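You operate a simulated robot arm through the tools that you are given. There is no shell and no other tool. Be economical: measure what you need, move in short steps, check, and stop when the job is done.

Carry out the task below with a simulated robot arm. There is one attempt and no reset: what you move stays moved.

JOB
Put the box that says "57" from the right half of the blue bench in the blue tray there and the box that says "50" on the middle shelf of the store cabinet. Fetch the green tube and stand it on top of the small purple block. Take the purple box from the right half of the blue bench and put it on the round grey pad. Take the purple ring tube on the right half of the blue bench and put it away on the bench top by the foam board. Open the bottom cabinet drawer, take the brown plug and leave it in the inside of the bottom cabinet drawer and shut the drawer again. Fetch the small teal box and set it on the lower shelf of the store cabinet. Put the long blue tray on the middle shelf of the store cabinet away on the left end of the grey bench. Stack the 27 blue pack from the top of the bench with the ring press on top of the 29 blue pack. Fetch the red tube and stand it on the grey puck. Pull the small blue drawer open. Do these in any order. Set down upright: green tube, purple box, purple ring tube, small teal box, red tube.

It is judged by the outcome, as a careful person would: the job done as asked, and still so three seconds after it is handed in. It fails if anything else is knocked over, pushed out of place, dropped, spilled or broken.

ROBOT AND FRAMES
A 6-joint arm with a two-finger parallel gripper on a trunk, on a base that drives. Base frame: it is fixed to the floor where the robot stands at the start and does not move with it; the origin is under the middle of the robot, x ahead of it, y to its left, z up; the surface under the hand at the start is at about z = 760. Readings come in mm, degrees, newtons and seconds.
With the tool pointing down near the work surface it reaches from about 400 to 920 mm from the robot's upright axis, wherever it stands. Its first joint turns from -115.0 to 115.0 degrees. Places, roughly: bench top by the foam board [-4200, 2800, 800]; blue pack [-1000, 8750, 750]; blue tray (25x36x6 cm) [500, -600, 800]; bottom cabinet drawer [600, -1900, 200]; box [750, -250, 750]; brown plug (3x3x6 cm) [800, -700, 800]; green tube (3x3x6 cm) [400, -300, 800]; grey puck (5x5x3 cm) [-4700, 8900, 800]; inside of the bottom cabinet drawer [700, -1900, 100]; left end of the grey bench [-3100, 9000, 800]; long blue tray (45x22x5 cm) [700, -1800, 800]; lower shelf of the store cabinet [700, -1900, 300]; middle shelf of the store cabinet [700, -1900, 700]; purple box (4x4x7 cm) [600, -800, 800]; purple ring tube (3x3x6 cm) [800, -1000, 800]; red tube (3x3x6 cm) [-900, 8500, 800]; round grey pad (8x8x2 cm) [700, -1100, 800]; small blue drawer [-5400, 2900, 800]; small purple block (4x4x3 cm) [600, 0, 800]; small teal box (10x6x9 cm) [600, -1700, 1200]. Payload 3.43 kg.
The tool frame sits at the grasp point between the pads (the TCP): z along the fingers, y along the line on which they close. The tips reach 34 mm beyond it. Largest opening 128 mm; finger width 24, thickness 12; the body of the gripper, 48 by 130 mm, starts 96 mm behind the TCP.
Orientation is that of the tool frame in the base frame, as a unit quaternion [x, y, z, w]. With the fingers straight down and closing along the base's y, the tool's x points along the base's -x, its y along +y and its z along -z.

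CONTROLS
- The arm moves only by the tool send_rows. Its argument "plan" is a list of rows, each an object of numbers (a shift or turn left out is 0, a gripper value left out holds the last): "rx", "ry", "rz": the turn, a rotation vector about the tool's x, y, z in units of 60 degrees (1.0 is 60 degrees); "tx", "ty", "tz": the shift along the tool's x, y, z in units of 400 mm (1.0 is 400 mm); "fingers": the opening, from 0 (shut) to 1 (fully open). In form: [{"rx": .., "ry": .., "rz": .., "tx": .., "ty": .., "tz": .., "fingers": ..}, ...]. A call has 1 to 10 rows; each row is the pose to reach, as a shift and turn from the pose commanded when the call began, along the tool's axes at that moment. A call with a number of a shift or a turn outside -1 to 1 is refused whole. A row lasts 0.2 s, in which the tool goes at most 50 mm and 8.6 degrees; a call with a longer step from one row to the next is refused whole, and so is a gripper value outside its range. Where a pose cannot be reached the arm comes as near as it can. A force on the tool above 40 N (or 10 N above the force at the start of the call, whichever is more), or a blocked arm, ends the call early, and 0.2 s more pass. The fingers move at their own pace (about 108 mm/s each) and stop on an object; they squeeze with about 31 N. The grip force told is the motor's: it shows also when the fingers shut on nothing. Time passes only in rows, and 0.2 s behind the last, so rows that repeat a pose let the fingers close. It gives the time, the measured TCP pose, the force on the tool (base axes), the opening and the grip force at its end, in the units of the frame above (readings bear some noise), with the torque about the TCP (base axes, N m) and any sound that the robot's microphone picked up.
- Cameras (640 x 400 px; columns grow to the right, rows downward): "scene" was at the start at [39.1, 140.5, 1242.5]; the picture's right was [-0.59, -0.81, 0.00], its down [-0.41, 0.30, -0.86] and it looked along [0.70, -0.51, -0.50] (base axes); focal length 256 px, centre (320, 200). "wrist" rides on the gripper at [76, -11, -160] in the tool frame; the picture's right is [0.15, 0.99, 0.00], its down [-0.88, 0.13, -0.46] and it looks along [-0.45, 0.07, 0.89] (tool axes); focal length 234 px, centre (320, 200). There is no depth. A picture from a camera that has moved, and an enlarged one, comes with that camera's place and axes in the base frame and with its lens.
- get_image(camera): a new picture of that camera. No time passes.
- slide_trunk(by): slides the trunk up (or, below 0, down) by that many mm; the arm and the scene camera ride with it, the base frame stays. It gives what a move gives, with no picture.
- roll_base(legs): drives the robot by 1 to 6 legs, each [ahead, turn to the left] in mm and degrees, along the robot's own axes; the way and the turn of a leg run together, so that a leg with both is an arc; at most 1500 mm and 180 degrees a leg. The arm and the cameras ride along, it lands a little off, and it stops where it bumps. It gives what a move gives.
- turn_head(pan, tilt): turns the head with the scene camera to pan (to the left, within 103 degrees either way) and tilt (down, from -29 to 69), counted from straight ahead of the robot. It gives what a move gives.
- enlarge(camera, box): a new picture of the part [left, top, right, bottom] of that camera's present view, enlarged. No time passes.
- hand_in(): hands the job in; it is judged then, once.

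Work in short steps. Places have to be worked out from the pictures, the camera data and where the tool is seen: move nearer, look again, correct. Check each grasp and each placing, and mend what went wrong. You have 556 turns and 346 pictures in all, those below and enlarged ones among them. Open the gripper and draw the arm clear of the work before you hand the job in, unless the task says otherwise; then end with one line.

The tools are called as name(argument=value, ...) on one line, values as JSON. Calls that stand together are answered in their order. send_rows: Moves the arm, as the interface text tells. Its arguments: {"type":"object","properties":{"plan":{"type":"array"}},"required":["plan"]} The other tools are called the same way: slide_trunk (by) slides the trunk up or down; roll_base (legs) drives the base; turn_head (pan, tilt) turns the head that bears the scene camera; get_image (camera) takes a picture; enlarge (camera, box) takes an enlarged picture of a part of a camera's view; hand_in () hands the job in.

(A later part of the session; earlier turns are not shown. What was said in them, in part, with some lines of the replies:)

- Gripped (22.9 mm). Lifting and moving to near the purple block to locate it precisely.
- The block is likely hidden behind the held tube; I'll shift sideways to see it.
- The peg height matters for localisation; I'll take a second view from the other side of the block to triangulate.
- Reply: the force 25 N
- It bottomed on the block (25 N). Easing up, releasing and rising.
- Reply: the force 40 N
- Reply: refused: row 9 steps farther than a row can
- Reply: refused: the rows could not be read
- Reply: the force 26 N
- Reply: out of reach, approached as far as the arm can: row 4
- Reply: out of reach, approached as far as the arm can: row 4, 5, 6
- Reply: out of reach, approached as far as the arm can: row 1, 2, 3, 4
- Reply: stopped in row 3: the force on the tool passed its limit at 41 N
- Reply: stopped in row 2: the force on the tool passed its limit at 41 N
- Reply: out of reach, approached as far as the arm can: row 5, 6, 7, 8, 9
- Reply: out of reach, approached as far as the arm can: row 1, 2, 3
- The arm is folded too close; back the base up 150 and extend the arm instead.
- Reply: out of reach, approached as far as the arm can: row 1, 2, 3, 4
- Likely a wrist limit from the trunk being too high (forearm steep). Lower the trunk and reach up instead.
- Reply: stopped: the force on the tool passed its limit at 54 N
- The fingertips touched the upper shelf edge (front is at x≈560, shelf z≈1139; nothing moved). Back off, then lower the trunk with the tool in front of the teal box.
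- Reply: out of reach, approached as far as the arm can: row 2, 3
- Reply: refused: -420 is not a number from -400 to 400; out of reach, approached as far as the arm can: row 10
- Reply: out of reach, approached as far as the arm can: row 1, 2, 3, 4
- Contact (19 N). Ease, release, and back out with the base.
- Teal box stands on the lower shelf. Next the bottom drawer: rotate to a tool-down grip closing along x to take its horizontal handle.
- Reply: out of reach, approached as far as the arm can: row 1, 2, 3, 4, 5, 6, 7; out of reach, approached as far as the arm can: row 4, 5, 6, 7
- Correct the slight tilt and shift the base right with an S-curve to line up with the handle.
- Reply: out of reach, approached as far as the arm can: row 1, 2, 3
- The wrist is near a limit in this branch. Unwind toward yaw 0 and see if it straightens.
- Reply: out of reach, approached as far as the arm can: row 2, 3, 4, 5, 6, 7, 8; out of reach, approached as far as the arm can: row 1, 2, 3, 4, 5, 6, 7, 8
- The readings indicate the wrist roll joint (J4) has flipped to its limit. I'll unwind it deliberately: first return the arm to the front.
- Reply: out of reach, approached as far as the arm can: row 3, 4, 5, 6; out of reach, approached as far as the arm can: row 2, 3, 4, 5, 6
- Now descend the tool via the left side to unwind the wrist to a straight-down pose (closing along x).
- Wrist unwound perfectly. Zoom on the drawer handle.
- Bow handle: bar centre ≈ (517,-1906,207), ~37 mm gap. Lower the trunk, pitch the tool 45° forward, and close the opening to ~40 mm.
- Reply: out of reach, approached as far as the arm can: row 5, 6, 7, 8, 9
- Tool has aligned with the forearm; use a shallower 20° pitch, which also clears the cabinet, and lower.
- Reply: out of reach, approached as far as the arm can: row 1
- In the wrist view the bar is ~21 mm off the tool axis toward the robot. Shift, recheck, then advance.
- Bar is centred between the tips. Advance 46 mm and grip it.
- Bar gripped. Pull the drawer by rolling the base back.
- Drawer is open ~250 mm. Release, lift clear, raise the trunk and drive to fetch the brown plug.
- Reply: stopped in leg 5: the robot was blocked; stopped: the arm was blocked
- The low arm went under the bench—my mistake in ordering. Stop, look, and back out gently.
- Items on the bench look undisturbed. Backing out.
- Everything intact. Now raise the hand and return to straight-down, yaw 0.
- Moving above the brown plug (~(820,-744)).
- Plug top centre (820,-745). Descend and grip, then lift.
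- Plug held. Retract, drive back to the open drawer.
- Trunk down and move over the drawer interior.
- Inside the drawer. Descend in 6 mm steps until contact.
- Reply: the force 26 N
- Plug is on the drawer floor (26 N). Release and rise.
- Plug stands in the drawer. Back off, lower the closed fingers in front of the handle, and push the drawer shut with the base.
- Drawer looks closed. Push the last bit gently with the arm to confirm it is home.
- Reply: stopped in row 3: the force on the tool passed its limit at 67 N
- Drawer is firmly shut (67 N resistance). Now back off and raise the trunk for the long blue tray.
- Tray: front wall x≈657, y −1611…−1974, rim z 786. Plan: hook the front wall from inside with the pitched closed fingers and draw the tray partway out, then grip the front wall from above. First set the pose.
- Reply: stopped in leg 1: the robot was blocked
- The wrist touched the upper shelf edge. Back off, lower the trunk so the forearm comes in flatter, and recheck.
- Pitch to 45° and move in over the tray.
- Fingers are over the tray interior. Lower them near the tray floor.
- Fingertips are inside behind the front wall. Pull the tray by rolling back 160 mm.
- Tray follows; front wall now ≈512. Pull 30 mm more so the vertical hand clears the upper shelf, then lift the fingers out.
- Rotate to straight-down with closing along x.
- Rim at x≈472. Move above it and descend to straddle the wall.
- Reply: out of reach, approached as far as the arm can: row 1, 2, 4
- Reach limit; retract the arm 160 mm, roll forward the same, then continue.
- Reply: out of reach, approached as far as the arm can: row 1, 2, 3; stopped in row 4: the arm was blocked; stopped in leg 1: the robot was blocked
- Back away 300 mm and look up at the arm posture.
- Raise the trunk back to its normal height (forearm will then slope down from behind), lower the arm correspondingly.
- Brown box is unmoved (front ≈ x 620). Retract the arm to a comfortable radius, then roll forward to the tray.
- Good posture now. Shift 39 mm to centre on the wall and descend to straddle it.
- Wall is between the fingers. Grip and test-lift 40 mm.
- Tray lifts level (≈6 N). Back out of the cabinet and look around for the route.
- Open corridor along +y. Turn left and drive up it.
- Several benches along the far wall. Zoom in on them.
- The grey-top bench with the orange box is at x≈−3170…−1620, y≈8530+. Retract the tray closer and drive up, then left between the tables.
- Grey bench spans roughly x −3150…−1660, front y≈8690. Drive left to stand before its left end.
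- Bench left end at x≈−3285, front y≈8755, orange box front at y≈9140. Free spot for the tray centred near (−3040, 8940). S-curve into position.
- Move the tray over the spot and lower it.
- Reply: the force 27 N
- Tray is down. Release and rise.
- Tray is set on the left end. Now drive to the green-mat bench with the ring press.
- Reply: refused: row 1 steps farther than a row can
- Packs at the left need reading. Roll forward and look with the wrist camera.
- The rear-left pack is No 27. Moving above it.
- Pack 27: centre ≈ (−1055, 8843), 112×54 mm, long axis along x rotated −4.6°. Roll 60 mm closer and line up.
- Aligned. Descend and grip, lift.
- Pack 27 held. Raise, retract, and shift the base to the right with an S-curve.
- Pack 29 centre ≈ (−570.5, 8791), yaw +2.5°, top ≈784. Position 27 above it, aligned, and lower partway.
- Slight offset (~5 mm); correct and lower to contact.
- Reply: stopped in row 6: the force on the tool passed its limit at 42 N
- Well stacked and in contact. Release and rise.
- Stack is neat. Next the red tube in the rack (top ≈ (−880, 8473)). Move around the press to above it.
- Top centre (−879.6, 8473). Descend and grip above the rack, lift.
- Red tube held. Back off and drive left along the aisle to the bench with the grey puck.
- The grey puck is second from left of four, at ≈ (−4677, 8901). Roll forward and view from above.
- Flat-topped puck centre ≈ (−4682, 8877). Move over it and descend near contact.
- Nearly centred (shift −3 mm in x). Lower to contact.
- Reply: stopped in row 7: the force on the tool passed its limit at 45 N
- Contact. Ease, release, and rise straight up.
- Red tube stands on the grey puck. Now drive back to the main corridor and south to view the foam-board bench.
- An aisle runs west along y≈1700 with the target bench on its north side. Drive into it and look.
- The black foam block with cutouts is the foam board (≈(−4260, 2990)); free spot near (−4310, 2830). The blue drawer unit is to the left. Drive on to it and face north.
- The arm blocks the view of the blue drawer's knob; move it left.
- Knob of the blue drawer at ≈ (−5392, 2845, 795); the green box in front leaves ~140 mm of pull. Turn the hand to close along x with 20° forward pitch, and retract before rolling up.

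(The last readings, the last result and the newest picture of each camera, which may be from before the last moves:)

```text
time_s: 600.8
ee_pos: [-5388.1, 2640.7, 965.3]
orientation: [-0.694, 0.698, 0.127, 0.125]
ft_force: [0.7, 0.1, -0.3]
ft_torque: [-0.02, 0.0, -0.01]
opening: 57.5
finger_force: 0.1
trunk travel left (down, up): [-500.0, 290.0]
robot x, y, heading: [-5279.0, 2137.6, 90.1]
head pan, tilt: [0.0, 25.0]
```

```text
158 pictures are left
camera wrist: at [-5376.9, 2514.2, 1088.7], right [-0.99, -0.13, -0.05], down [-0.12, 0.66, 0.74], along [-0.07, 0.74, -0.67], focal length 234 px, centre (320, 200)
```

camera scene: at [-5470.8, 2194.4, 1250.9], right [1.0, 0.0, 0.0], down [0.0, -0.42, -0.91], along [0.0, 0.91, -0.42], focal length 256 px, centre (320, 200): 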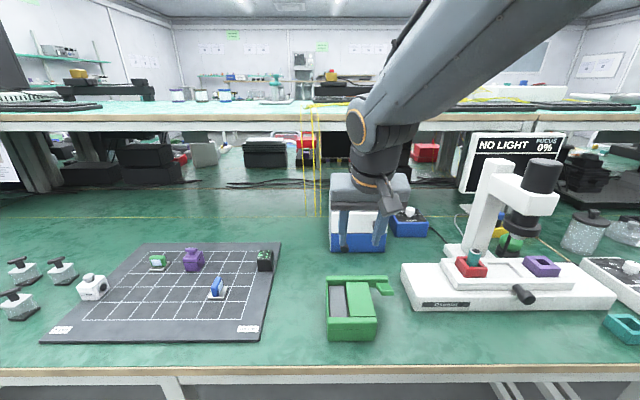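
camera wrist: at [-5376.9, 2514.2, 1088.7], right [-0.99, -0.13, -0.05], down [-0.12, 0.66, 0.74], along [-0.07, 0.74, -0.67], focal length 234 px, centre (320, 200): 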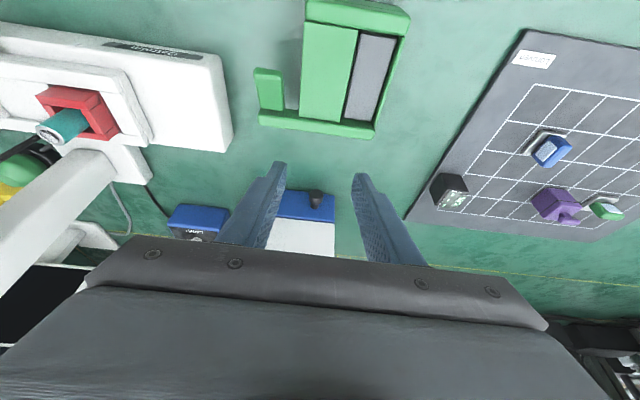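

Knob ≈ (−5397, 2836, 795); an overhead shelf sits above, so use a 35° pitch. Move to an approach point.

send_rows(plan=[{"tx": -0.06, "ty": 0.006, "tz": 0.083, "ry": -0.065}, {"tx": -0.12, "ty": 0.012, "tz": 0.166, "ry": -0.13}, {"tx": -0.18, "ty": 0.018, "tz": 0.25, "ry": -0.19}, {"tx": -0.244, "ty": 0.0235, "tz": 0.332, "ry": -0.25}])

get_image(camera="wrist")

get_image(camera="scene")

```text
time_s: 601.8
ee_pos: [-5394.8, 2778.5, 874.7]
orientation: [-0.671, 0.676, 0.218, 0.215]
ft_force: [-0.3, 0.5, 0.2]
ft_torque: [0.0, 0.01, 0.0]
opening: 57.6
finger_force: 0.1
trunk travel left (down, up): [-500.0, 290.0]
robot x, y, heading: [-5276.3, 2136.0, 90.1]
head pan, tilt: [0.0, 25.0]
```

```text
157 pictures are left
camera wrist: at [-5385.4, 2625.0, 961.8], right [-0.99, -0.11, -0.08], down [-0.12, 0.45, 0.88], along [-0.06, 0.89, -0.46], focal length 234 px, centre (320, 200)
```

wrist: 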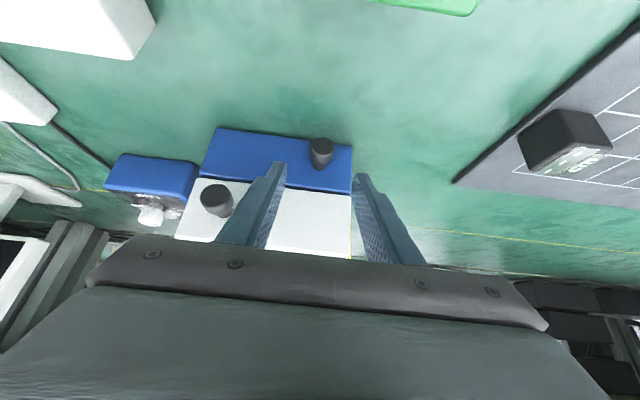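

```text
156 pictures are left
camera scene: at [-5470.7, 2193.8, 1251.0], right [1.0, 0.0, 0.0], down [0.0, -0.42, -0.91], along [0.0, 0.91, -0.42], focal length 256 px, centre (320, 200)
```

scene: 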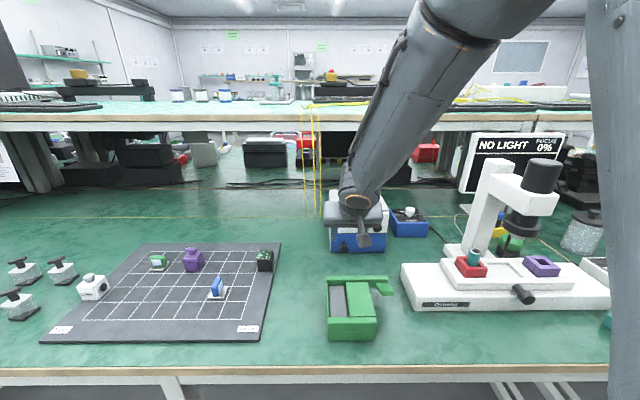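

Knob is straight ahead along the tool axis. Advance 80 mm and close.

send_rows(plan=[{"tz": 0.08}, {"tz": 0.15}, {"tz": 0.19}, {"tz": 0.2}])

get_image(camera="wrist")

```text
time_s: 602.6
ee_pos: [-5397.7, 2818.1, 815.1]
orientation: [-0.673, 0.674, 0.217, 0.213]
ft_force: [1.7, -13.9, 5.3]
ft_torque: [-0.15, 0.13, 0.4]
opening: 56.9
finger_force: 0.0
trunk travel left (down, up): [-500.0, 290.0]
robot x, y, heading: [-5274.8, 2138.2, 89.8]
head pan, tilt: [0.0, 25.0]
stopped in row 4: the force on the tool passed its limit at 79 N (the readings are from after the stop); the commanded pose is now the measured one
```

```text
155 pictures are left
camera wrist: at [-5386.3, 2664.6, 901.7], right [-0.99, -0.12, -0.08], down [-0.13, 0.45, 0.88], along [-0.07, 0.88, -0.46], focal length 234 px, centre (320, 200)
```

wrist: 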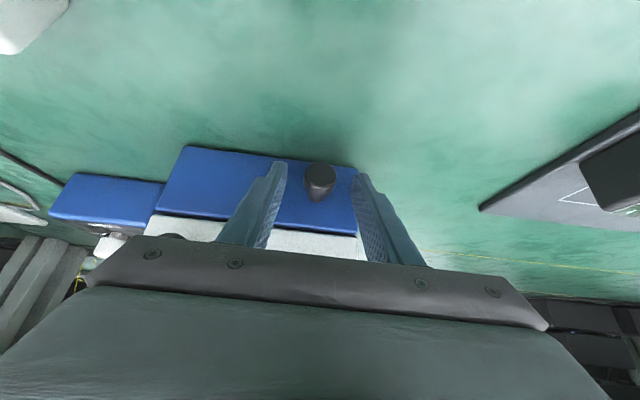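

Tips touched the drawer front; ease back 4 mm and close on the knob.

send_rows(plan=[{"tz": -0.012}, {"tz": -0.012, "fingers": 0}, {"tz": -0.012}, {"tz": -0.012}, {"tz": -0.012}])

enlarge(camera="scene", box=[280, 170, 440, 290])

```text
time_s: 603.8
ee_pos: [-5396.2, 2818.5, 820.5]
orientation: [-0.673, 0.674, 0.217, 0.214]
ft_force: [6.6, 0.8, 8.2]
ft_torque: [0.09, -0.14, 0.35]
opening: 25.0
finger_force: 45.0
trunk travel left (down, up): [-500.0, 290.0]
robot x, y, heading: [-5277.7, 2133.4, 90.0]
head pan, tilt: [0.0, 25.0]
```

```text
3.33 times, centred on (360, 230) of scene
camera zoom: at [-5470.5, 2193.9, 1251.0], right [1.0, 0.0, 0.0], down [0.0, -0.42, -0.91], along [0.0, 0.91, -0.42], focal length 853 px, centre (187, 100)
```

zoom: 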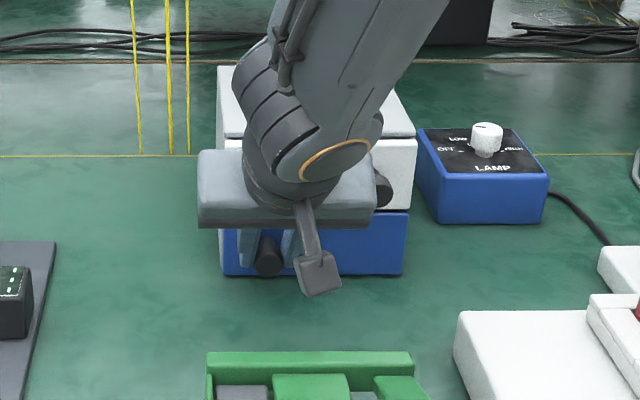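

Knob gripped. Pull by rolling back 90 mm.

roll_base(legs=[[-90, 0]])

enlarge(camera="scene", box=[280, 170, 440, 290])

```text
time_s: 604.9
ee_pos: [-5396.2, 2727.1, 819.9]
orientation: [-0.671, 0.676, 0.218, 0.214]
ft_force: [18.3, 0.7, 11.8]
ft_torque: [0.14, -0.38, 0.25]
opening: 25.0
finger_force: 44.8
trunk travel left (down, up): [-500.0, 290.0]
robot x, y, heading: [-5271.6, 2044.9, 90.0]
head pan, tilt: [0.0, 25.0]
```

```text
3.33 times, centred on (360, 230) of scene
camera zoom: at [-5470.1, 2103.7, 1251.1], right [1.0, 0.0, 0.0], down [0.0, -0.42, -0.91], along [0.0, 0.91, -0.42], focal length 853 px, centre (187, 100)
```

zoom: 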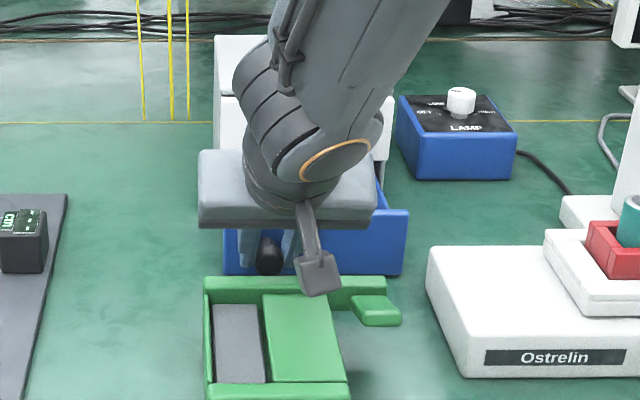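

Drawer is open ~90 mm. Release and retreat.

send_rows(plan=[{"fingers": 0.45}, {"fingers": 0.45}, {"fingers": 0.45}, {"tz": -0.08}, {"tz": -0.18}, {"tz": -0.29}, {"tz": -0.4}])

roll_base(legs=[[-250, 0]])

get_image(camera="scene")

```text
time_s: 606.5
ee_pos: [-5396.2, 2634.1, 950.1]
orientation: [-0.672, 0.675, 0.217, 0.213]
ft_force: [1.3, 1.0, -1.0]
ft_torque: [-0.02, 0.0, 0.03]
opening: 57.5
finger_force: 0.0
trunk travel left (down, up): [-500.0, 290.0]
robot x, y, heading: [-5275.0, 2046.7, 89.8]
head pan, tilt: [0.0, 25.0]
```

```text
time_s: 608.3
ee_pos: [-5397.5, 2384.6, 950.5]
orientation: [-0.672, 0.675, 0.217, 0.214]
ft_force: [0.6, -0.1, -0.5]
ft_torque: [0.0, 0.0, 0.03]
opening: 57.6
finger_force: 0.1
trunk travel left (down, up): [-500.0, 290.0]
robot x, y, heading: [-5273.7, 1794.1, 90.0]
head pan, tilt: [0.0, 25.0]
```

```text
152 pictures are left
camera scene: at [-5470.9, 1853.1, 1250.9], right [1.0, 0.0, 0.0], down [0.0, -0.42, -0.91], along [0.0, 0.91, -0.42], focal length 256 px, centre (320, 200)
```

scene: 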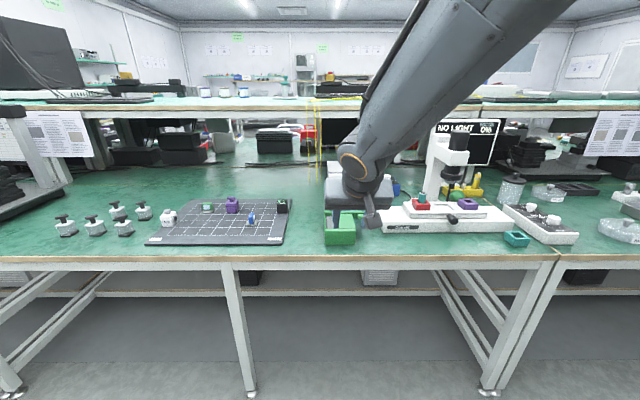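

send_rows(plan=[{"tx": 0.06, "tz": -0.08}, {"tx": 0.12, "tz": -0.16}, {"tx": 0.18, "tz": -0.24}, {"tx": 0.23, "tz": -0.32}])

enlarge(camera="scene", box=[280, 130, 460, 260])

```text
time_s: 609.3
ee_pos: [-5412.9, 2260.8, 983.0]
orientation: [-0.673, 0.674, 0.217, 0.214]
ft_force: [0.3, 0.1, 0.1]
ft_torque: [0.0, -0.03, 0.03]
opening: 57.5
finger_force: 0.0
out of reach, approached as far as the arm can: row 4
trunk travel left (down, up): [-500.0, 290.0]
robot x, y, heading: [-5276.1, 1793.2, 90.1]
head pan, tilt: [0.0, 25.0]
```

```text
3.08 times, centred on (370, 195) of scene
camera zoom: at [-5470.9, 1853.3, 1250.9], right [1.0, 0.0, 0.0], down [0.0, -0.42, -0.91], along [0.0, 0.91, -0.42], focal length 788 px, centre (166, 215)
```

zoom: 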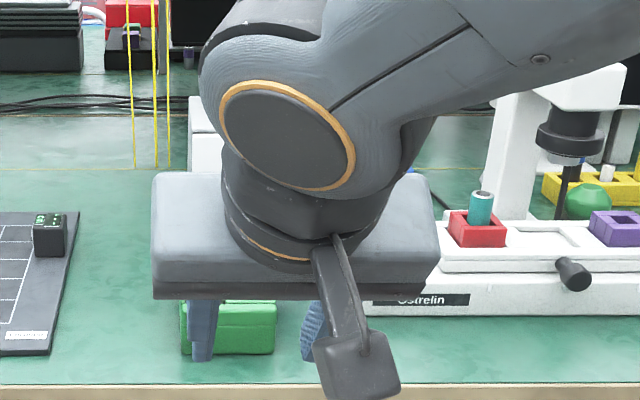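

send_rows(plan=[{"ry": 0.12}, {"ry": 0.24}, {"ry": 0.36}, {"ry": 0.48}, {"ry": 0.583}])

roll_base(legs=[[-120, 0], [0, -90], [1500, 0], [1500, 0], [1480, 0], [0, -90]])

roll_base(legs=[[1400, 0], [1260, 0], [0, 90], [700, 0]])

turn_head(pan=0, tilt=35)

get_image(camera="scene")

```text
time_s: 610.5
ee_pos: [-5412.4, 2260.4, 983.8]
orientation: [-0.707, 0.707, 0.004, 0.001]
ft_force: [0.1, -0.4, 0.4]
ft_torque: [0.03, 0.0, -0.01]
opening: 57.6
finger_force: 0.1
trunk travel left (down, up): [-500.0, 290.0]
robot x, y, heading: [-5274.3, 1796.2, 89.7]
head pan, tilt: [0.0, 25.0]
```

```text
time_s: 640.4
ee_pos: [-650.1, 1248.7, 983.7]
orientation: [0.711, 0.703, -0.001, 0.005]
ft_force: [-0.8, -0.2, 0.3]
ft_torque: [0.02, 0.01, 0.01]
opening: 57.7
finger_force: 0.1
trunk travel left (down, up): [-500.0, 290.0]
robot x, y, heading: [-785.1, 1717.2, -90.6]
head pan, tilt: [0.0, 25.0]
```

```text
time_s: 660.7
ee_pos: [347.2, -811.2, 983.1]
orientation: [-0.001, 1.0, 0.002, 0.004]
ft_force: [-0.1, -0.6, 0.6]
ft_torque: [-0.02, -0.01, -0.01]
opening: 57.8
finger_force: 0.1
trunk travel left (down, up): [-500.0, 290.0]
robot x, y, heading: [-118.7, -950.0, 0.0]
head pan, tilt: [0.0, 25.0]
```

```text
time_s: 661.4
ee_pos: [348.3, -812.2, 984.8]
orientation: [0.0, 1.0, 0.003, 0.004]
ft_force: [-0.1, -0.2, -0.2]
ft_torque: [0.01, 0.03, 0.01]
opening: 57.6
finger_force: 0.1
trunk travel left (down, up): [-500.0, 290.0]
robot x, y, heading: [-114.9, -953.1, 0.2]
head pan, tilt: [0.0, 35.0]
```

```text
150 pictures are left
camera scene: at [-63.2, -755.8, 1235.2], right [0.0, -1.0, 0.0], down [-0.57, 0.0, -0.82], along [0.82, 0.0, -0.57], focal length 256 px, centre (320, 200)
```

scene: 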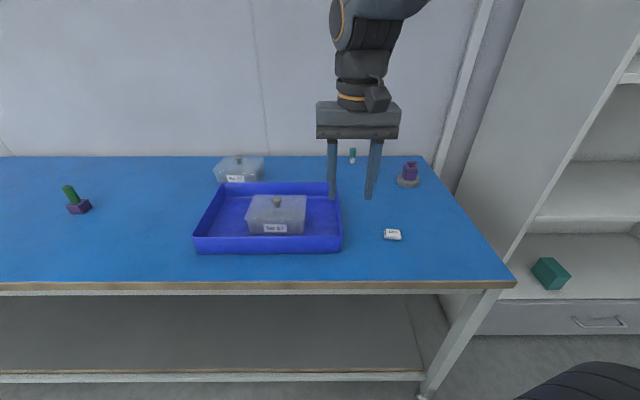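

Roll up to the bench and move over the purple ring tube.

roll_base(legs=[[105, 0]])

send_rows(plan=[{"tx": -0.1, "ty": -0.05}, {"tx": -0.2, "ty": -0.1}, {"tx": -0.3, "ty": -0.15}, {"tx": -0.4, "ty": -0.2}, {"tx": -0.5, "ty": -0.25}, {"tx": -0.6, "ty": -0.3}, {"tx": -0.7, "ty": -0.35}, {"tx": -0.8, "ty": -0.4}, {"tx": -0.85, "ty": -0.43, "tz": 0.05}])

get_image(camera="wrist")

```text
time_s: 662.6
ee_pos: [454.1, -811.3, 984.3]
orientation: [-0.001, 1.0, 0.003, 0.005]
ft_force: [-0.9, 0.1, 1.0]
ft_torque: [0.02, -0.01, 0.0]
opening: 57.6
finger_force: 0.1
trunk travel left (down, up): [-500.0, 290.0]
robot x, y, heading: [-12.4, -950.5, -0.1]
head pan, tilt: [0.0, 35.0]
```

```text
time_s: 664.6
ee_pos: [794.1, -982.7, 966.2]
orientation: [0.0, 1.0, 0.003, 0.005]
ft_force: [-0.5, 0.8, 0.6]
ft_torque: [0.02, -0.02, 0.0]
opening: 57.7
finger_force: 0.0
trunk travel left (down, up): [-500.0, 290.0]
robot x, y, heading: [-11.2, -946.5, -0.1]
head pan, tilt: [0.0, 35.0]
```

```text
149 pictures are left
camera wrist: at [715.7, -995.6, 1125.3], right [-0.15, 0.99, 0.0], down [0.88, 0.13, 0.46], along [0.46, 0.07, -0.89], focal length 234 px, centre (320, 200)
```

wrist: 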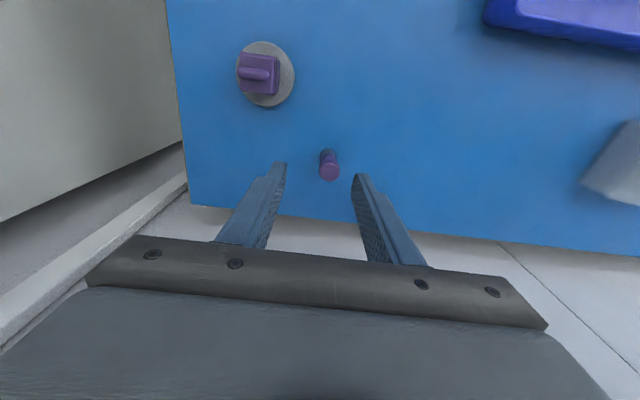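

enlarge(camera="wrist", box=[290, 130, 370, 200])

```text
5.71 times, centred on (330, 165) of wrist
camera zoom: at [715.7, -995.6, 1125.3], right [-0.15, 0.99, 0.0], down [0.88, 0.13, 0.46], along [0.46, 0.07, -0.89], focal length 1338 px, centre (263, 400)
```

zoom: 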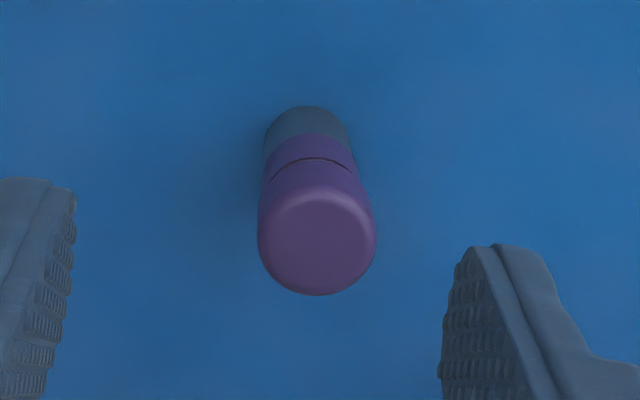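

Ring tube top centre ≈ (828.6, −965). Descend and grip.

send_rows(plan=[{"tx": -0.0863, "ty": 0.0435, "tz": 0.07, "ry": -0.005}, {"tx": -0.0863, "ty": 0.0435, "tz": 0.18, "ry": -0.01}, {"tx": -0.0863, "ty": 0.0435, "tz": 0.28, "ry": -0.01}, {"tx": -0.0863, "ty": 0.0435, "tz": 0.37, "ry": -0.01}, {"tx": -0.0863, "ty": 0.0435, "tz": 0.402, "ry": -0.01}, {"tx": -0.0863, "ty": 0.0435, "tz": 0.402, "ry": -0.01, "fingers": 0}, {"tx": -0.0863, "ty": 0.0435, "tz": 0.402, "ry": -0.01}, {"tx": -0.0863, "ty": 0.0435, "tz": 0.402, "ry": -0.01}, {"tx": -0.0863, "ty": 0.0435, "tz": 0.3, "ry": -0.01}, {"tx": -0.0863, "ty": 0.0435, "tz": 0.18, "ry": -0.01}])

enlarge(camera="scene", box=[310, 90, 450, 200])

```text
time_s: 666.8
ee_pos: [829.5, -966.7, 895.5]
orientation: [0.0, 1.0, 0.002, 0.01]
ft_force: [0.2, -0.2, -0.7]
ft_torque: [0.01, 0.05, 0.01]
opening: 24.9
finger_force: 31.5
trunk travel left (down, up): [-500.0, 290.0]
robot x, y, heading: [-15.0, -949.8, -0.1]
head pan, tilt: [0.0, 35.0]
```

```text
3.64 times, centred on (380, 145) of scene
camera zoom: at [42.4, -755.7, 1235.1], right [0.0, -1.0, 0.0], down [-0.57, 0.0, -0.82], along [0.82, 0.0, -0.57], focal length 931 px, centre (102, 400)
```

zoom: 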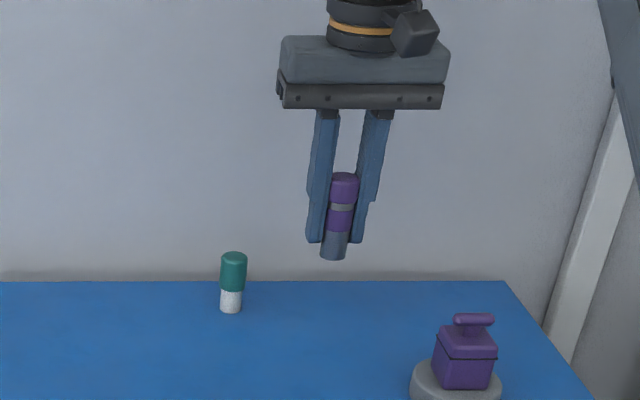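

Held. Raise, retract, and drive to the foam-board bench.

send_rows(plan=[{"tz": -0.11}, {"tz": -0.2, "tx": 0.06}, {"tz": -0.2, "tx": 0.18}, {"tz": -0.2, "tx": 0.3}, {"tz": -0.2, "tx": 0.42}, {"tz": -0.2, "tx": 0.54}, {"tz": -0.2, "tx": 0.66}, {"tz": -0.2, "tx": 0.78}, {"tz": -0.2, "tx": 0.86}])

roll_base(legs=[[-750, 0], [0, 90], [1350, 0], [1260, 0], [0, 90], [1000, 0]])

roll_base(legs=[[1350, 0], [1150, 0], [0, -90]])

turn_head(pan=0, tilt=25)

get_image(camera="scene")

```text
time_s: 668.8
ee_pos: [482.5, -966.5, 967.8]
orientation: [0.0, 1.0, 0.002, 0.01]
ft_force: [-0.5, -0.8, -0.8]
ft_torque: [0.0, 0.01, -0.01]
opening: 24.8
finger_force: 31.2
trunk travel left (down, up): [-500.0, 290.0]
robot x, y, heading: [-10.9, -945.5, 0.1]
head pan, tilt: [0.0, 35.0]
```

```text
time_s: 697.5
ee_pos: [-2231.7, 1690.0, 968.4]
orientation: [1.0, -0.004, -0.009, 0.002]
ft_force: [-1.0, 0.1, -0.5]
ft_torque: [0.02, -0.02, 0.01]
opening: 26.0
finger_force: 30.8
trunk travel left (down, up): [-500.0, 290.0]
robot x, y, heading: [-1738.6, 1669.0, 179.8]
head pan, tilt: [0.0, 35.0]
```

```text
time_s: 713.6
ee_pos: [-4223.9, 2173.7, 967.3]
orientation: [-0.706, 0.708, 0.008, 0.005]
ft_force: [-0.1, 0.0, -1.4]
ft_torque: [-0.01, 0.0, 0.0]
opening: 25.8
finger_force: 31.1
trunk travel left (down, up): [-500.0, 290.0]
robot x, y, heading: [-4241.7, 1684.6, 89.8]
head pan, tilt: [0.0, 35.0]
```

```text
time_s: 714.3
ee_pos: [-4224.0, 2174.4, 968.9]
orientation: [-0.706, 0.708, 0.009, 0.005]
ft_force: [-0.1, 0.1, -0.6]
ft_torque: [0.01, 0.03, 0.0]
opening: 25.7
finger_force: 31.3
trunk travel left (down, up): [-500.0, 290.0]
robot x, y, heading: [-4241.5, 1679.6, 89.7]
head pan, tilt: [0.0, 25.0]
```

```text
146 pictures are left
camera scene: at [-4439.4, 1738.3, 1250.9], right [1.0, 0.0, 0.0], down [0.0, -0.42, -0.91], along [0.0, 0.91, -0.42], focal length 256 px, centre (320, 200)
```

scene: 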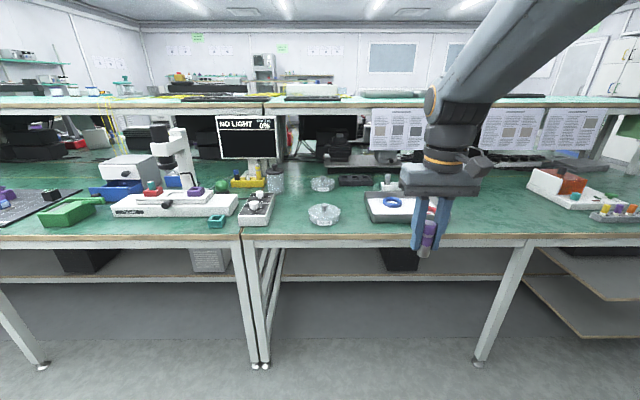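

enlarge(camera="scene", box=[290, 160, 430, 240])

enlarge(camera="scene", box=[40, 140, 180, 230])

```text
4.57 times, centred on (360, 200) of scene
camera zoom: at [-4439.4, 1738.3, 1250.9], right [1.0, 0.0, 0.0], down [0.0, -0.42, -0.91], along [0.0, 0.91, -0.42], focal length 1170 px, centre (137, 200)
```

zoom: 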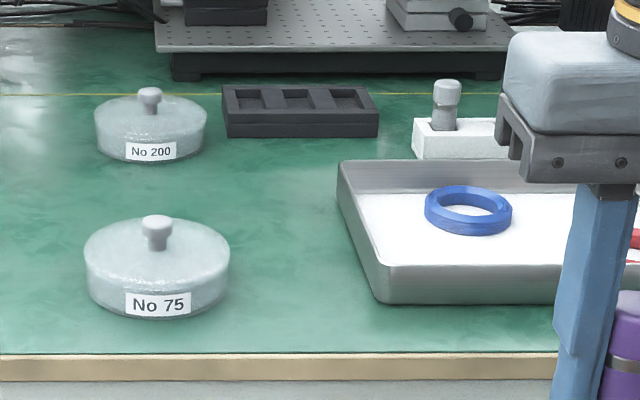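

```text
4.44 times, centred on (110, 185) of scene
camera zoom: at [-4439.4, 1738.3, 1250.9], right [1.0, 0.0, 0.0], down [0.0, -0.42, -0.91], along [0.0, 0.91, -0.42], focal length 1138 px, centre (1253, 267)
```

zoom: 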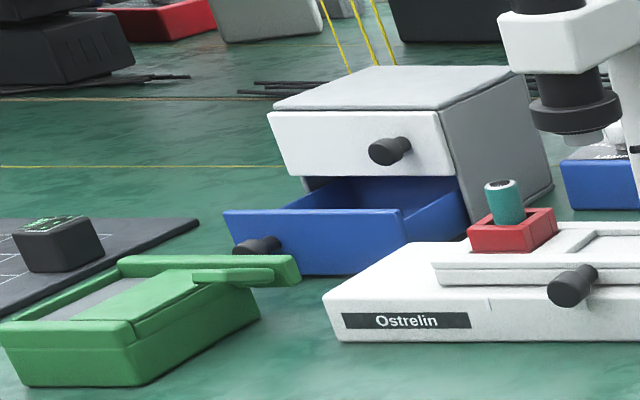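

Blue drawer is clearly open. The overhead shelf prevents a vertical placement beside the foam, so I'll set the tube on the bench front at (−4285, 2580), regrasp it with a 45° pitch, and then place it near the foam.

roll_base(legs=[[340, 0]])

send_rows(plan=[{"tx": -0.07, "ty": 0.08}, {"tx": -0.14, "ty": 0.155}, {"tx": -0.14, "ty": 0.155, "tz": 0.1}, {"tx": -0.14, "ty": 0.155, "tz": 0.2}, {"tx": -0.14, "ty": 0.155, "tz": 0.3}, {"tx": -0.14, "ty": 0.155, "tz": 0.36}])

get_image(camera="scene")

get_image(camera="wrist")

```text
time_s: 716.6
ee_pos: [-4225.7, 2516.4, 967.4]
orientation: [0.707, -0.707, -0.009, -0.005]
ft_force: [-0.8, 0.1, -0.4]
ft_torque: [-0.01, -0.01, 0.03]
opening: 26.0
finger_force: 31.0
trunk travel left (down, up): [-500.0, 290.0]
robot x, y, heading: [-4243.5, 2022.6, 90.1]
head pan, tilt: [0.0, 25.0]
```

```text
time_s: 718.0
ee_pos: [-4289.4, 2575.8, 824.6]
orientation: [0.707, -0.707, -0.008, -0.005]
ft_force: [-0.3, -0.3, -0.6]
ft_torque: [0.01, -0.02, -0.01]
opening: 26.2
finger_force: 30.8
trunk travel left (down, up): [-500.0, 290.0]
robot x, y, heading: [-4245.6, 2018.2, 89.9]
head pan, tilt: [0.0, 25.0]
```

```text
143 pictures are left
camera scene: at [-4439.5, 2079.7, 1250.9], right [1.0, 0.0, 0.0], down [0.0, -0.42, -0.91], along [0.0, 0.91, -0.42], focal length 256 px, centre (320, 200)
```

scene: 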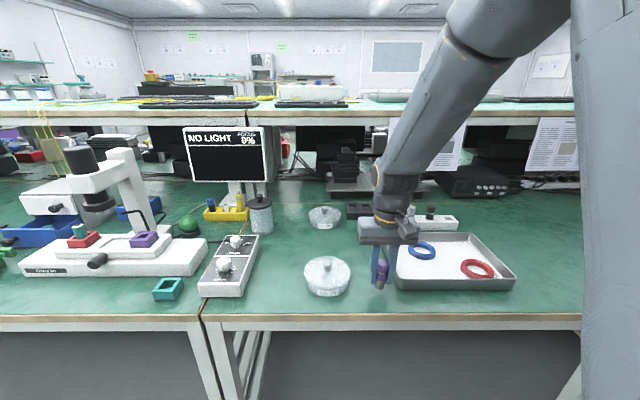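

```text
142 pictures are left
camera wrist: at [-4278.1, 2496.8, 983.2], right [-0.99, -0.15, 0.0], down [-0.13, 0.87, 0.47], along [-0.07, 0.47, -0.88], focal length 234 px, centre (320, 200)
```

wrist: 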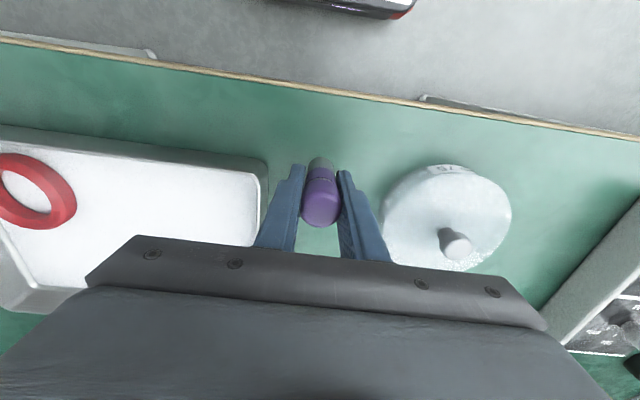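

Space suffices for a small opening. Lower to contact.

send_rows(plan=[{"tz": 0.025}, {"tz": 0.036}, {"tz": 0.043}, {"tz": 0.05}, {"tz": 0.057}])

```text
time_s: 719.2
ee_pos: [-4289.6, 2576.8, 804.3]
orientation: [0.707, -0.707, -0.009, -0.006]
ft_force: [-0.7, -4.4, 29.5]
ft_torque: [-0.3, 0.01, -0.01]
opening: 26.1
finger_force: 31.5
trunk travel left (down, up): [-500.0, 290.0]
robot x, y, heading: [-4242.1, 2019.6, 90.5]
head pan, tilt: [0.0, 25.0]
```

send_rows(plan=[{"tz": -0.006}, {"tz": -0.006, "fingers": 0.36}, {"tz": -0.006}, {"tz": -0.006}, {"tz": -0.1}, {"tz": -0.2}, {"tz": -0.3}])

get_image(camera="wrist")

```text
time_s: 720.8
ee_pos: [-4289.1, 2573.7, 923.7]
orientation: [0.707, -0.707, -0.009, -0.004]
ft_force: [0.2, 0.5, -1.0]
ft_torque: [-0.07, 0.03, 0.02]
opening: 46.2
finger_force: 0.0
trunk travel left (down, up): [-500.0, 290.0]
robot x, y, heading: [-4241.4, 2019.6, 89.8]
head pan, tilt: [0.0, 25.0]
```

```text
141 pictures are left
camera wrist: at [-4277.9, 2495.3, 1081.5], right [-0.99, -0.15, 0.0], down [-0.13, 0.87, 0.47], along [-0.07, 0.47, -0.88], focal length 234 px, centre (320, 200)
```

wrist: 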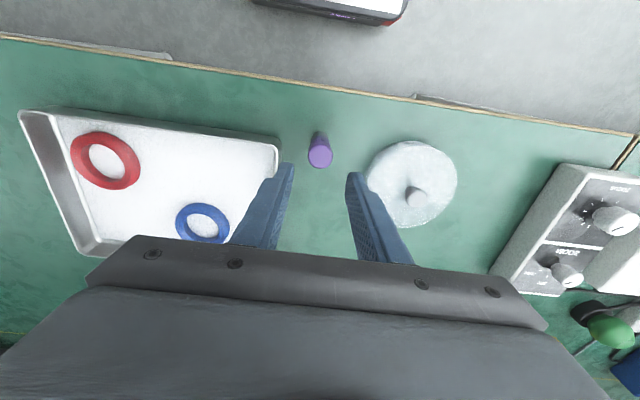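

Tube stands. Pitch the tool 45° and back up to an approach point.

send_rows(plan=[{"tx": 0.035, "tz": 0.016, "ry": -0.122}, {"tx": 0.07, "tz": 0.032, "ry": -0.244}, {"tx": 0.105, "tz": 0.048, "ry": -0.366}, {"tx": 0.14, "tz": 0.065, "ry": -0.489}, {"tx": 0.17, "tz": 0.08, "ry": -0.611}, {"tx": 0.205, "tz": 0.0975, "ry": -0.733}])

get_image(camera="wrist")

get_image(camera="scene")

```text
time_s: 722.2
ee_pos: [-4286.5, 2554.8, 901.2]
orientation: [-0.637, 0.694, 0.234, 0.242]
ft_force: [0.4, 1.6, 1.6]
ft_torque: [-0.23, -0.08, 0.1]
opening: 46.1
finger_force: 0.1
out of reach, approached as far as the arm can: row 5, 6
trunk travel left (down, up): [-500.0, 290.0]
robot x, y, heading: [-4240.5, 2021.2, 89.9]
head pan, tilt: [0.0, 25.0]
```

```text
140 pictures are left
camera wrist: at [-4287.9, 2394.6, 977.3], right [-1.0, -0.03, -0.08], down [-0.08, 0.4, 0.91], along [0.0, 0.92, -0.4], focal length 234 px, centre (320, 200)
```

wrist: 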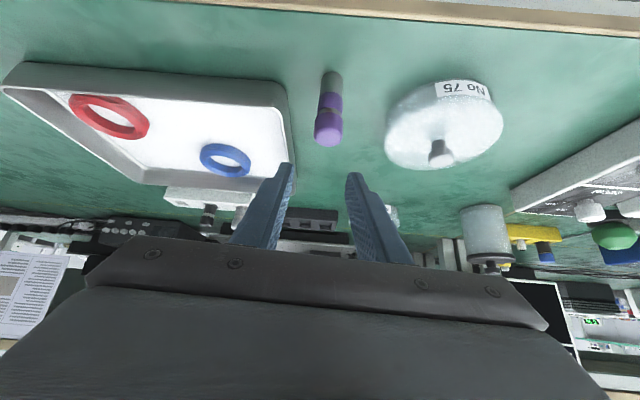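

```text
139 pictures are left
camera scene: at [-4439.5, 2079.6, 1250.9], right [1.0, 0.0, 0.0], down [0.0, -0.42, -0.91], along [0.0, 0.91, -0.42], focal length 256 px, centre (320, 200)
```

scene: 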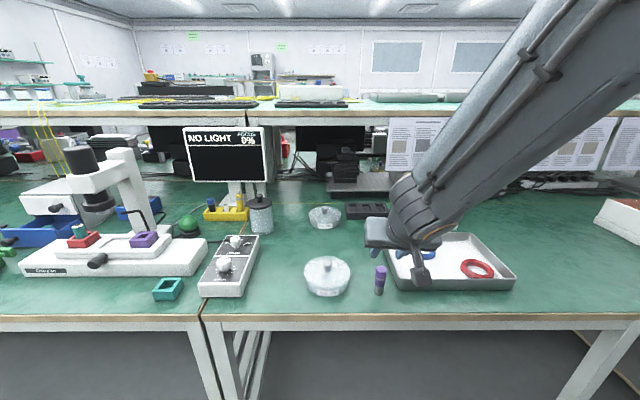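

Too close for this pitch; roll back 200 mm, then set the approach pose.

roll_base(legs=[[-200, 0]])

```text
time_s: 723.8
ee_pos: [-4288.9, 2358.3, 904.5]
orientation: [-0.66, 0.667, 0.234, 0.254]
ft_force: [0.0, -0.5, -0.3]
ft_torque: [-0.04, -0.01, -0.03]
opening: 46.1
finger_force: 0.1
trunk travel left (down, up): [-500.0, 290.0]
robot x, y, heading: [-4240.6, 1824.1, 90.2]
head pan, tilt: [0.0, 25.0]
```

send_rows(plan=[{"tx": -0.056, "ty": 0.002, "tz": 0.063, "rx": -0.007, "ry": -0.02}, {"tx": -0.112, "ty": 0.004, "tz": 0.127, "rx": -0.014, "ry": -0.04}, {"tx": -0.168, "ty": 0.006, "tz": 0.19, "rx": -0.021, "ry": -0.06}, {"tx": -0.223, "ty": 0.009, "tz": 0.2535, "rx": -0.028, "ry": -0.077, "rz": 0.002}])

get_image(camera="wrist")

```text
time_s: 724.8
ee_pos: [-4290.1, 2492.0, 885.2]
orientation: [0.653, -0.653, -0.27, -0.271]
ft_force: [0.2, 0.6, 1.1]
ft_torque: [-0.02, 0.01, 0.03]
opening: 46.1
finger_force: 0.0
trunk travel left (down, up): [-500.0, 290.0]
robot x, y, heading: [-4245.0, 1822.9, 90.3]
head pan, tilt: [0.0, 25.0]
```

```text
138 pictures are left
camera wrist: at [-4279.0, 2325.1, 944.6], right [-0.99, -0.1, -0.1], down [-0.13, 0.3, 0.94], along [-0.06, 0.95, -0.31], focal length 234 px, centre (320, 200)
```

wrist: 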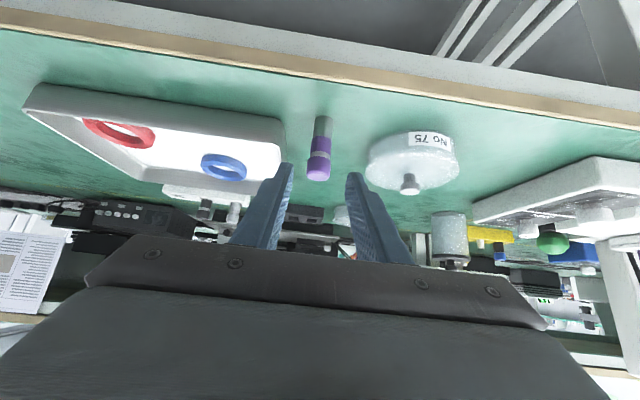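

Aligned. Advance along the tool axis and grip.

send_rows(plan=[{"tz": 0.1}, {"tz": 0.19}, {"tz": 0.26}, {"tz": 0.295}, {"tz": 0.3}])

get_image(camera="wrist")

enlarge(camera="scene", box=[300, 170, 460, 290])

```text
time_s: 726.0
ee_pos: [-4288.7, 2575.8, 801.1]
orientation: [-0.653, 0.654, 0.269, 0.272]
ft_force: [-0.4, -1.1, -0.4]
ft_torque: [-0.03, -0.01, 0.01]
opening: 46.0
finger_force: 0.0
trunk travel left (down, up): [-500.0, 290.0]
robot x, y, heading: [-4242.4, 1819.4, 90.1]
head pan, tilt: [0.0, 25.0]
```

```text
137 pictures are left
camera wrist: at [-4279.8, 2409.4, 860.4], right [-0.99, -0.1, -0.11], down [-0.13, 0.3, 0.94], along [-0.06, 0.95, -0.31], focal length 234 px, centre (320, 200)
```

wrist: 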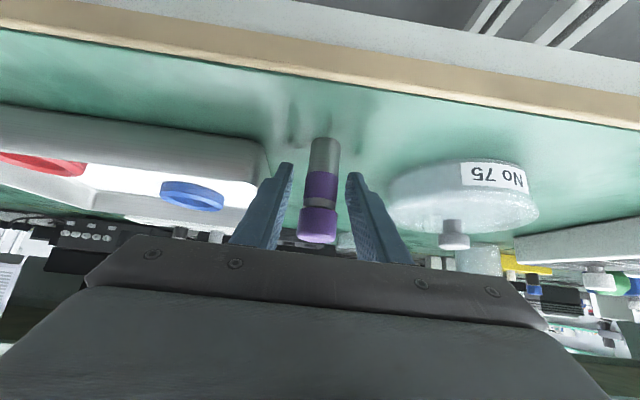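

```text
3.33 times, centred on (380, 230) of scene
camera zoom: at [-4439.1, 1878.3, 1250.9], right [1.0, 0.0, 0.0], down [0.0, -0.42, -0.91], along [0.0, 0.91, -0.42], focal length 853 px, centre (120, 100)
```

zoom: 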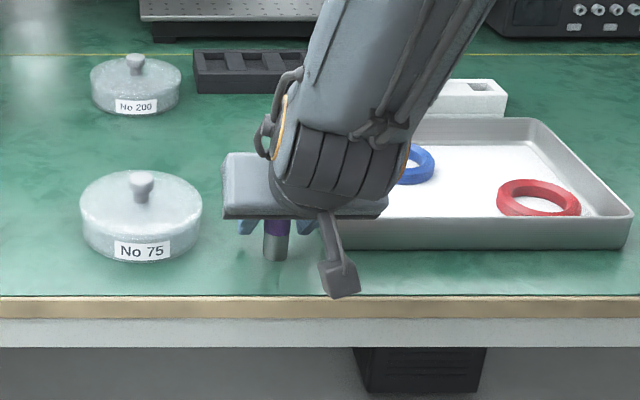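

Grip and lift 60 mm.

send_rows(plan=[{"fingers": 0}, {"fingers": 0}, {"fingers": 0}, {"tx": -0.02, "tz": -0.02}, {"tx": -0.07, "tz": -0.07}, {"tx": -0.14, "tz": -0.14}])

get_image(camera="scene")

get_image(camera="wrist")

```text
time_s: 727.4
ee_pos: [-4288.4, 2574.9, 878.9]
orientation: [-0.653, 0.654, 0.269, 0.27]
ft_force: [0.6, 0.1, -0.6]
ft_torque: [0.03, 0.01, -0.01]
opening: 26.1
finger_force: 31.6
trunk travel left (down, up): [-500.0, 290.0]
robot x, y, heading: [-4241.4, 1821.2, 90.4]
head pan, tilt: [0.0, 25.0]
```

```text
135 pictures are left
camera scene: at [-4439.1, 1878.8, 1250.9], right [1.0, 0.0, 0.0], down [0.0, -0.42, -0.91], along [0.0, 0.91, -0.42], focal length 256 px, centre (320, 200)
```

scene: 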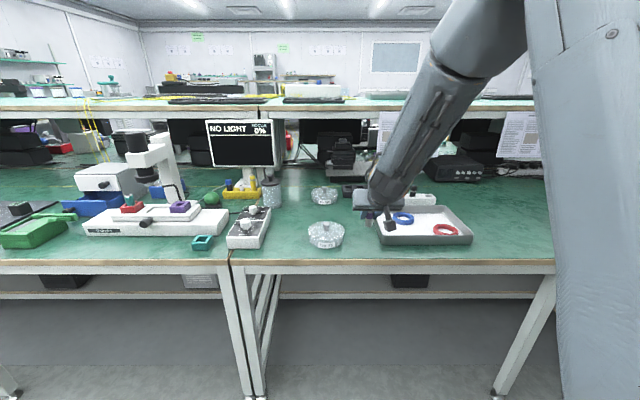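

```text
134 pictures are left
camera wrist: at [-4278.8, 2409.7, 939.1], right [-0.99, -0.1, -0.1], down [-0.13, 0.3, 0.94], along [-0.06, 0.95, -0.31], focal length 234 px, centre (320, 200)
```

wrist: 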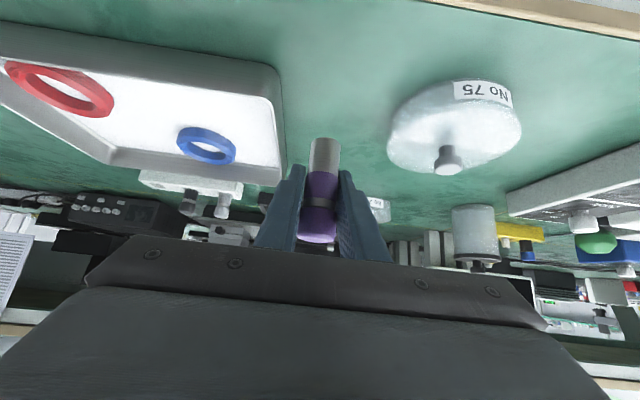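

Held upright. Roll forward 230 mm toward the foam.

roll_base(legs=[[230, -0.3]])

get_image(camera="wrist")

enlarge(camera="scene", box=[290, 130, 470, 270])

```text
time_s: 729.1
ee_pos: [-4282.8, 2807.8, 879.9]
orientation: [-0.65, 0.657, 0.269, 0.272]
ft_force: [0.5, -0.3, -0.9]
ft_torque: [0.02, 0.02, 0.01]
opening: 26.2
finger_force: 31.0
trunk travel left (down, up): [-500.0, 290.0]
robot x, y, heading: [-4245.6, 2052.4, 89.7]
head pan, tilt: [0.0, 25.0]
```

```text
133 pictures are left
camera wrist: at [-4273.3, 2641.2, 939.0], right [-0.99, -0.09, -0.1], down [-0.13, 0.3, 0.94], along [-0.06, 0.95, -0.31], focal length 234 px, centre (320, 200)
```

wrist: 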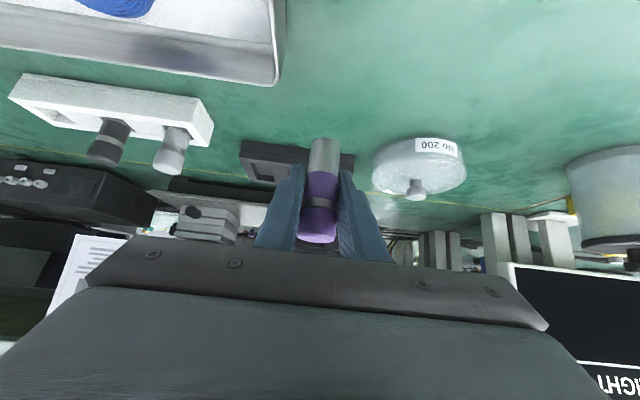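

```text
2.86 times, centred on (380, 200) of scene
camera zoom: at [-4438.5, 2111.7, 1250.9], right [1.0, 0.0, 0.0], down [0.0, -0.42, -0.91], along [0.0, 0.91, -0.42], focal length 731 px, centre (149, 200)
```

zoom: 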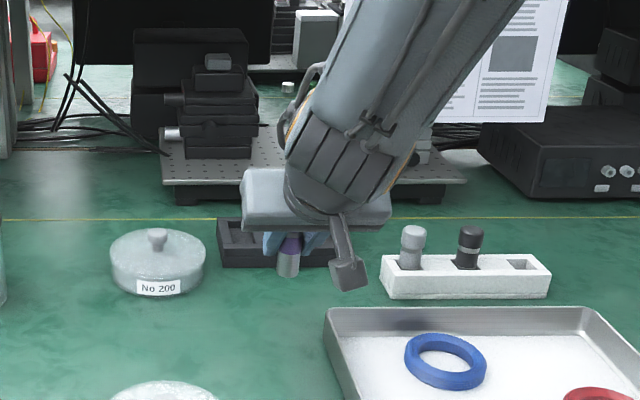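

Path clear. Move 72 mm forward to y≈2880 (about 80 mm from the foam) and lower near the bench.

send_rows(plan=[{"tx": -0.07, "tz": 0.07}, {"tx": -0.127, "tz": 0.127}, {"tx": -0.07, "tz": 0.19}, {"tx": -0.02, "tz": 0.237}, {"tx": -0.009, "tz": 0.248}])

enlarge(camera="scene", box=[290, 130, 470, 270])

```text
time_s: 730.3
ee_pos: [-4281.8, 2881.4, 811.7]
orientation: [-0.65, 0.656, 0.269, 0.273]
ft_force: [0.3, 0.3, -0.5]
ft_torque: [0.0, -0.01, -0.01]
opening: 26.2
finger_force: 31.0
trunk travel left (down, up): [-500.0, 290.0]
robot x, y, heading: [-4244.0, 2052.8, 89.4]
head pan, tilt: [0.0, 25.0]
```

```text
2.86 times, centred on (380, 200) of scene
camera zoom: at [-4438.5, 2111.6, 1250.9], right [1.0, 0.0, 0.0], down [0.0, -0.42, -0.91], along [0.0, 0.91, -0.42], focal length 731 px, centre (149, 200)
```

zoom: 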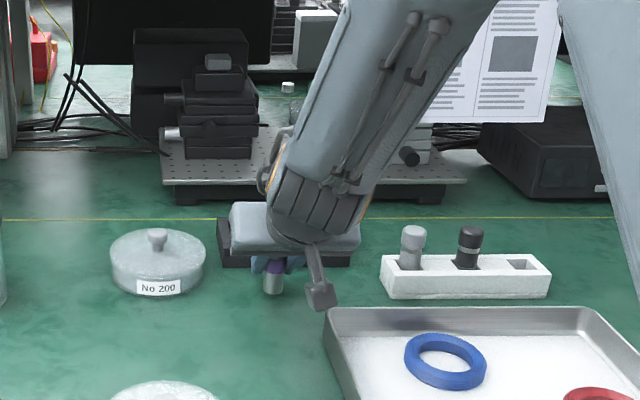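

Lower the last centimetre to contact.

send_rows(plan=[{"tx": 0.009, "tz": 0.009}, {"tx": 0.014, "tz": 0.014}, {"tx": 0.018, "tz": 0.018}, {"tx": 0.022, "tz": 0.022}, {"tx": 0.026, "tz": 0.026}])

```text
time_s: 731.5
ee_pos: [-4280.4, 2880.0, 801.1]
orientation: [-0.649, 0.656, 0.27, 0.274]
ft_force: [0.6, -5.6, 21.4]
ft_torque: [-0.23, 0.01, -0.02]
opening: 26.2
finger_force: 30.8
trunk travel left (down, up): [-500.0, 290.0]
robot x, y, heading: [-4248.0, 2050.2, 89.8]
head pan, tilt: [0.0, 25.0]
```

Contact. Ease up, open, and retreat along the tool axis.

send_rows(plan=[{"tx": -0.006, "tz": -0.006}, {"tx": -0.006, "tz": -0.006, "fingers": 0.38}, {"tx": -0.006, "tz": -0.006}, {"tx": -0.006, "tz": -0.006}, {"tx": -0.006, "tz": -0.07}, {"tx": -0.006, "tz": -0.16}, {"tx": -0.006, "tz": -0.26}, {"tx": -0.006, "tz": -0.36}])

get_image(camera="wrist")

roll_base(legs=[[-300, 0]])

enlarge(camera="scene", box=[270, 130, 450, 250])

```text
time_s: 733.3
ee_pos: [-4280.9, 2781.4, 899.0]
orientation: [-0.651, 0.657, 0.267, 0.272]
ft_force: [-0.2, -0.2, -0.1]
ft_torque: [-0.03, -0.01, 0.02]
opening: 48.9
finger_force: 0.0
trunk travel left (down, up): [-500.0, 290.0]
robot x, y, heading: [-4240.9, 2051.7, 89.9]
head pan, tilt: [0.0, 25.0]
```

```text
130 pictures are left
camera wrist: at [-4273.4, 2614.7, 959.3], right [-0.99, -0.09, -0.11], down [-0.13, 0.3, 0.94], along [-0.06, 0.95, -0.31], focal length 234 px, centre (320, 200)
```

wrist: 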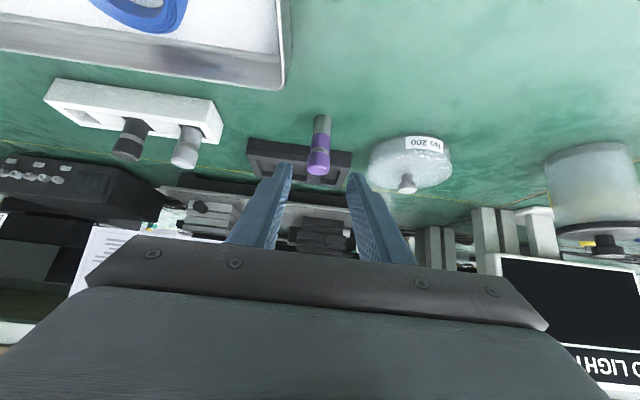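

```text
time_s: 735.4
ee_pos: [-4282.3, 2480.1, 900.0]
orientation: [-0.649, 0.658, 0.267, 0.273]
ft_force: [-0.3, -0.8, 0.9]
ft_torque: [-0.02, -0.01, 0.01]
opening: 48.3
finger_force: 0.0
trunk travel left (down, up): [-500.0, 290.0]
robot x, y, heading: [-4244.5, 1749.5, 89.7]
head pan, tilt: [0.0, 25.0]
```

```text
3.33 times, centred on (360, 190) of scene
camera zoom: at [-4440.1, 1810.8, 1250.9], right [1.0, -0.01, 0.0], down [0.0, -0.42, -0.91], along [0.01, 0.91, -0.42], focal length 853 px, centre (187, 233)
```

zoom: 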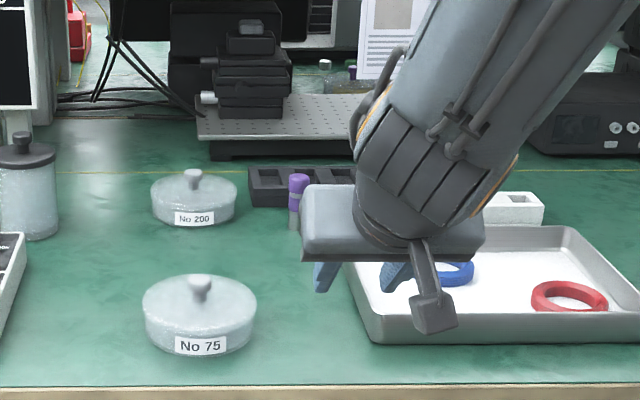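

All items are done; the ring tube stands in front of the foam board. Pull the arm fully clear and hand in.

roll_base(legs=[[-130, 0]])

get_image(camera="scene")

```text
time_s: 736.6
ee_pos: [-4284.7, 2348.3, 900.0]
orientation: [-0.65, 0.657, 0.268, 0.272]
ft_force: [0.8, 0.4, 0.2]
ft_torque: [-0.01, 0.0, 0.05]
opening: 48.6
finger_force: 0.0
trunk travel left (down, up): [-500.0, 290.0]
robot x, y, heading: [-4245.7, 1619.8, 89.7]
head pan, tilt: [0.0, 25.0]
```

```text
128 pictures are left
camera scene: at [-4441.0, 1678.9, 1250.9], right [1.0, -0.01, 0.0], down [0.0, -0.42, -0.91], along [0.0, 0.91, -0.42], focal length 256 px, centre (320, 200)
```

scene: 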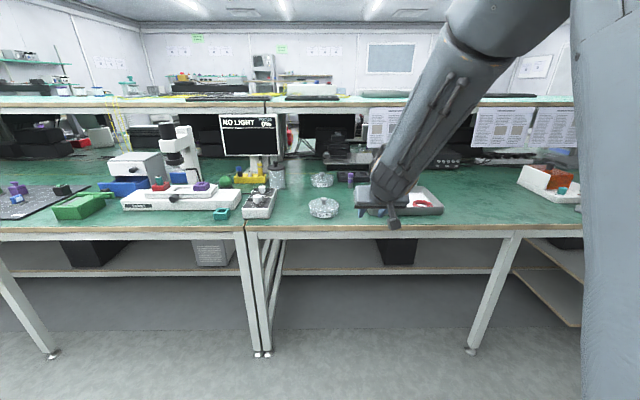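

The arm is clear, the gripper is open, and the ring tube and blue drawer are as wanted. Handing in.

hand_in()

```text
The job is handed in.
```

I did every part of the job and handed it in, with the gripper open and the arm clear. Along the way the arm bumped the store cabinet's shelf edges and the underside of the blue bench, but nothing looked displaced when I checked.
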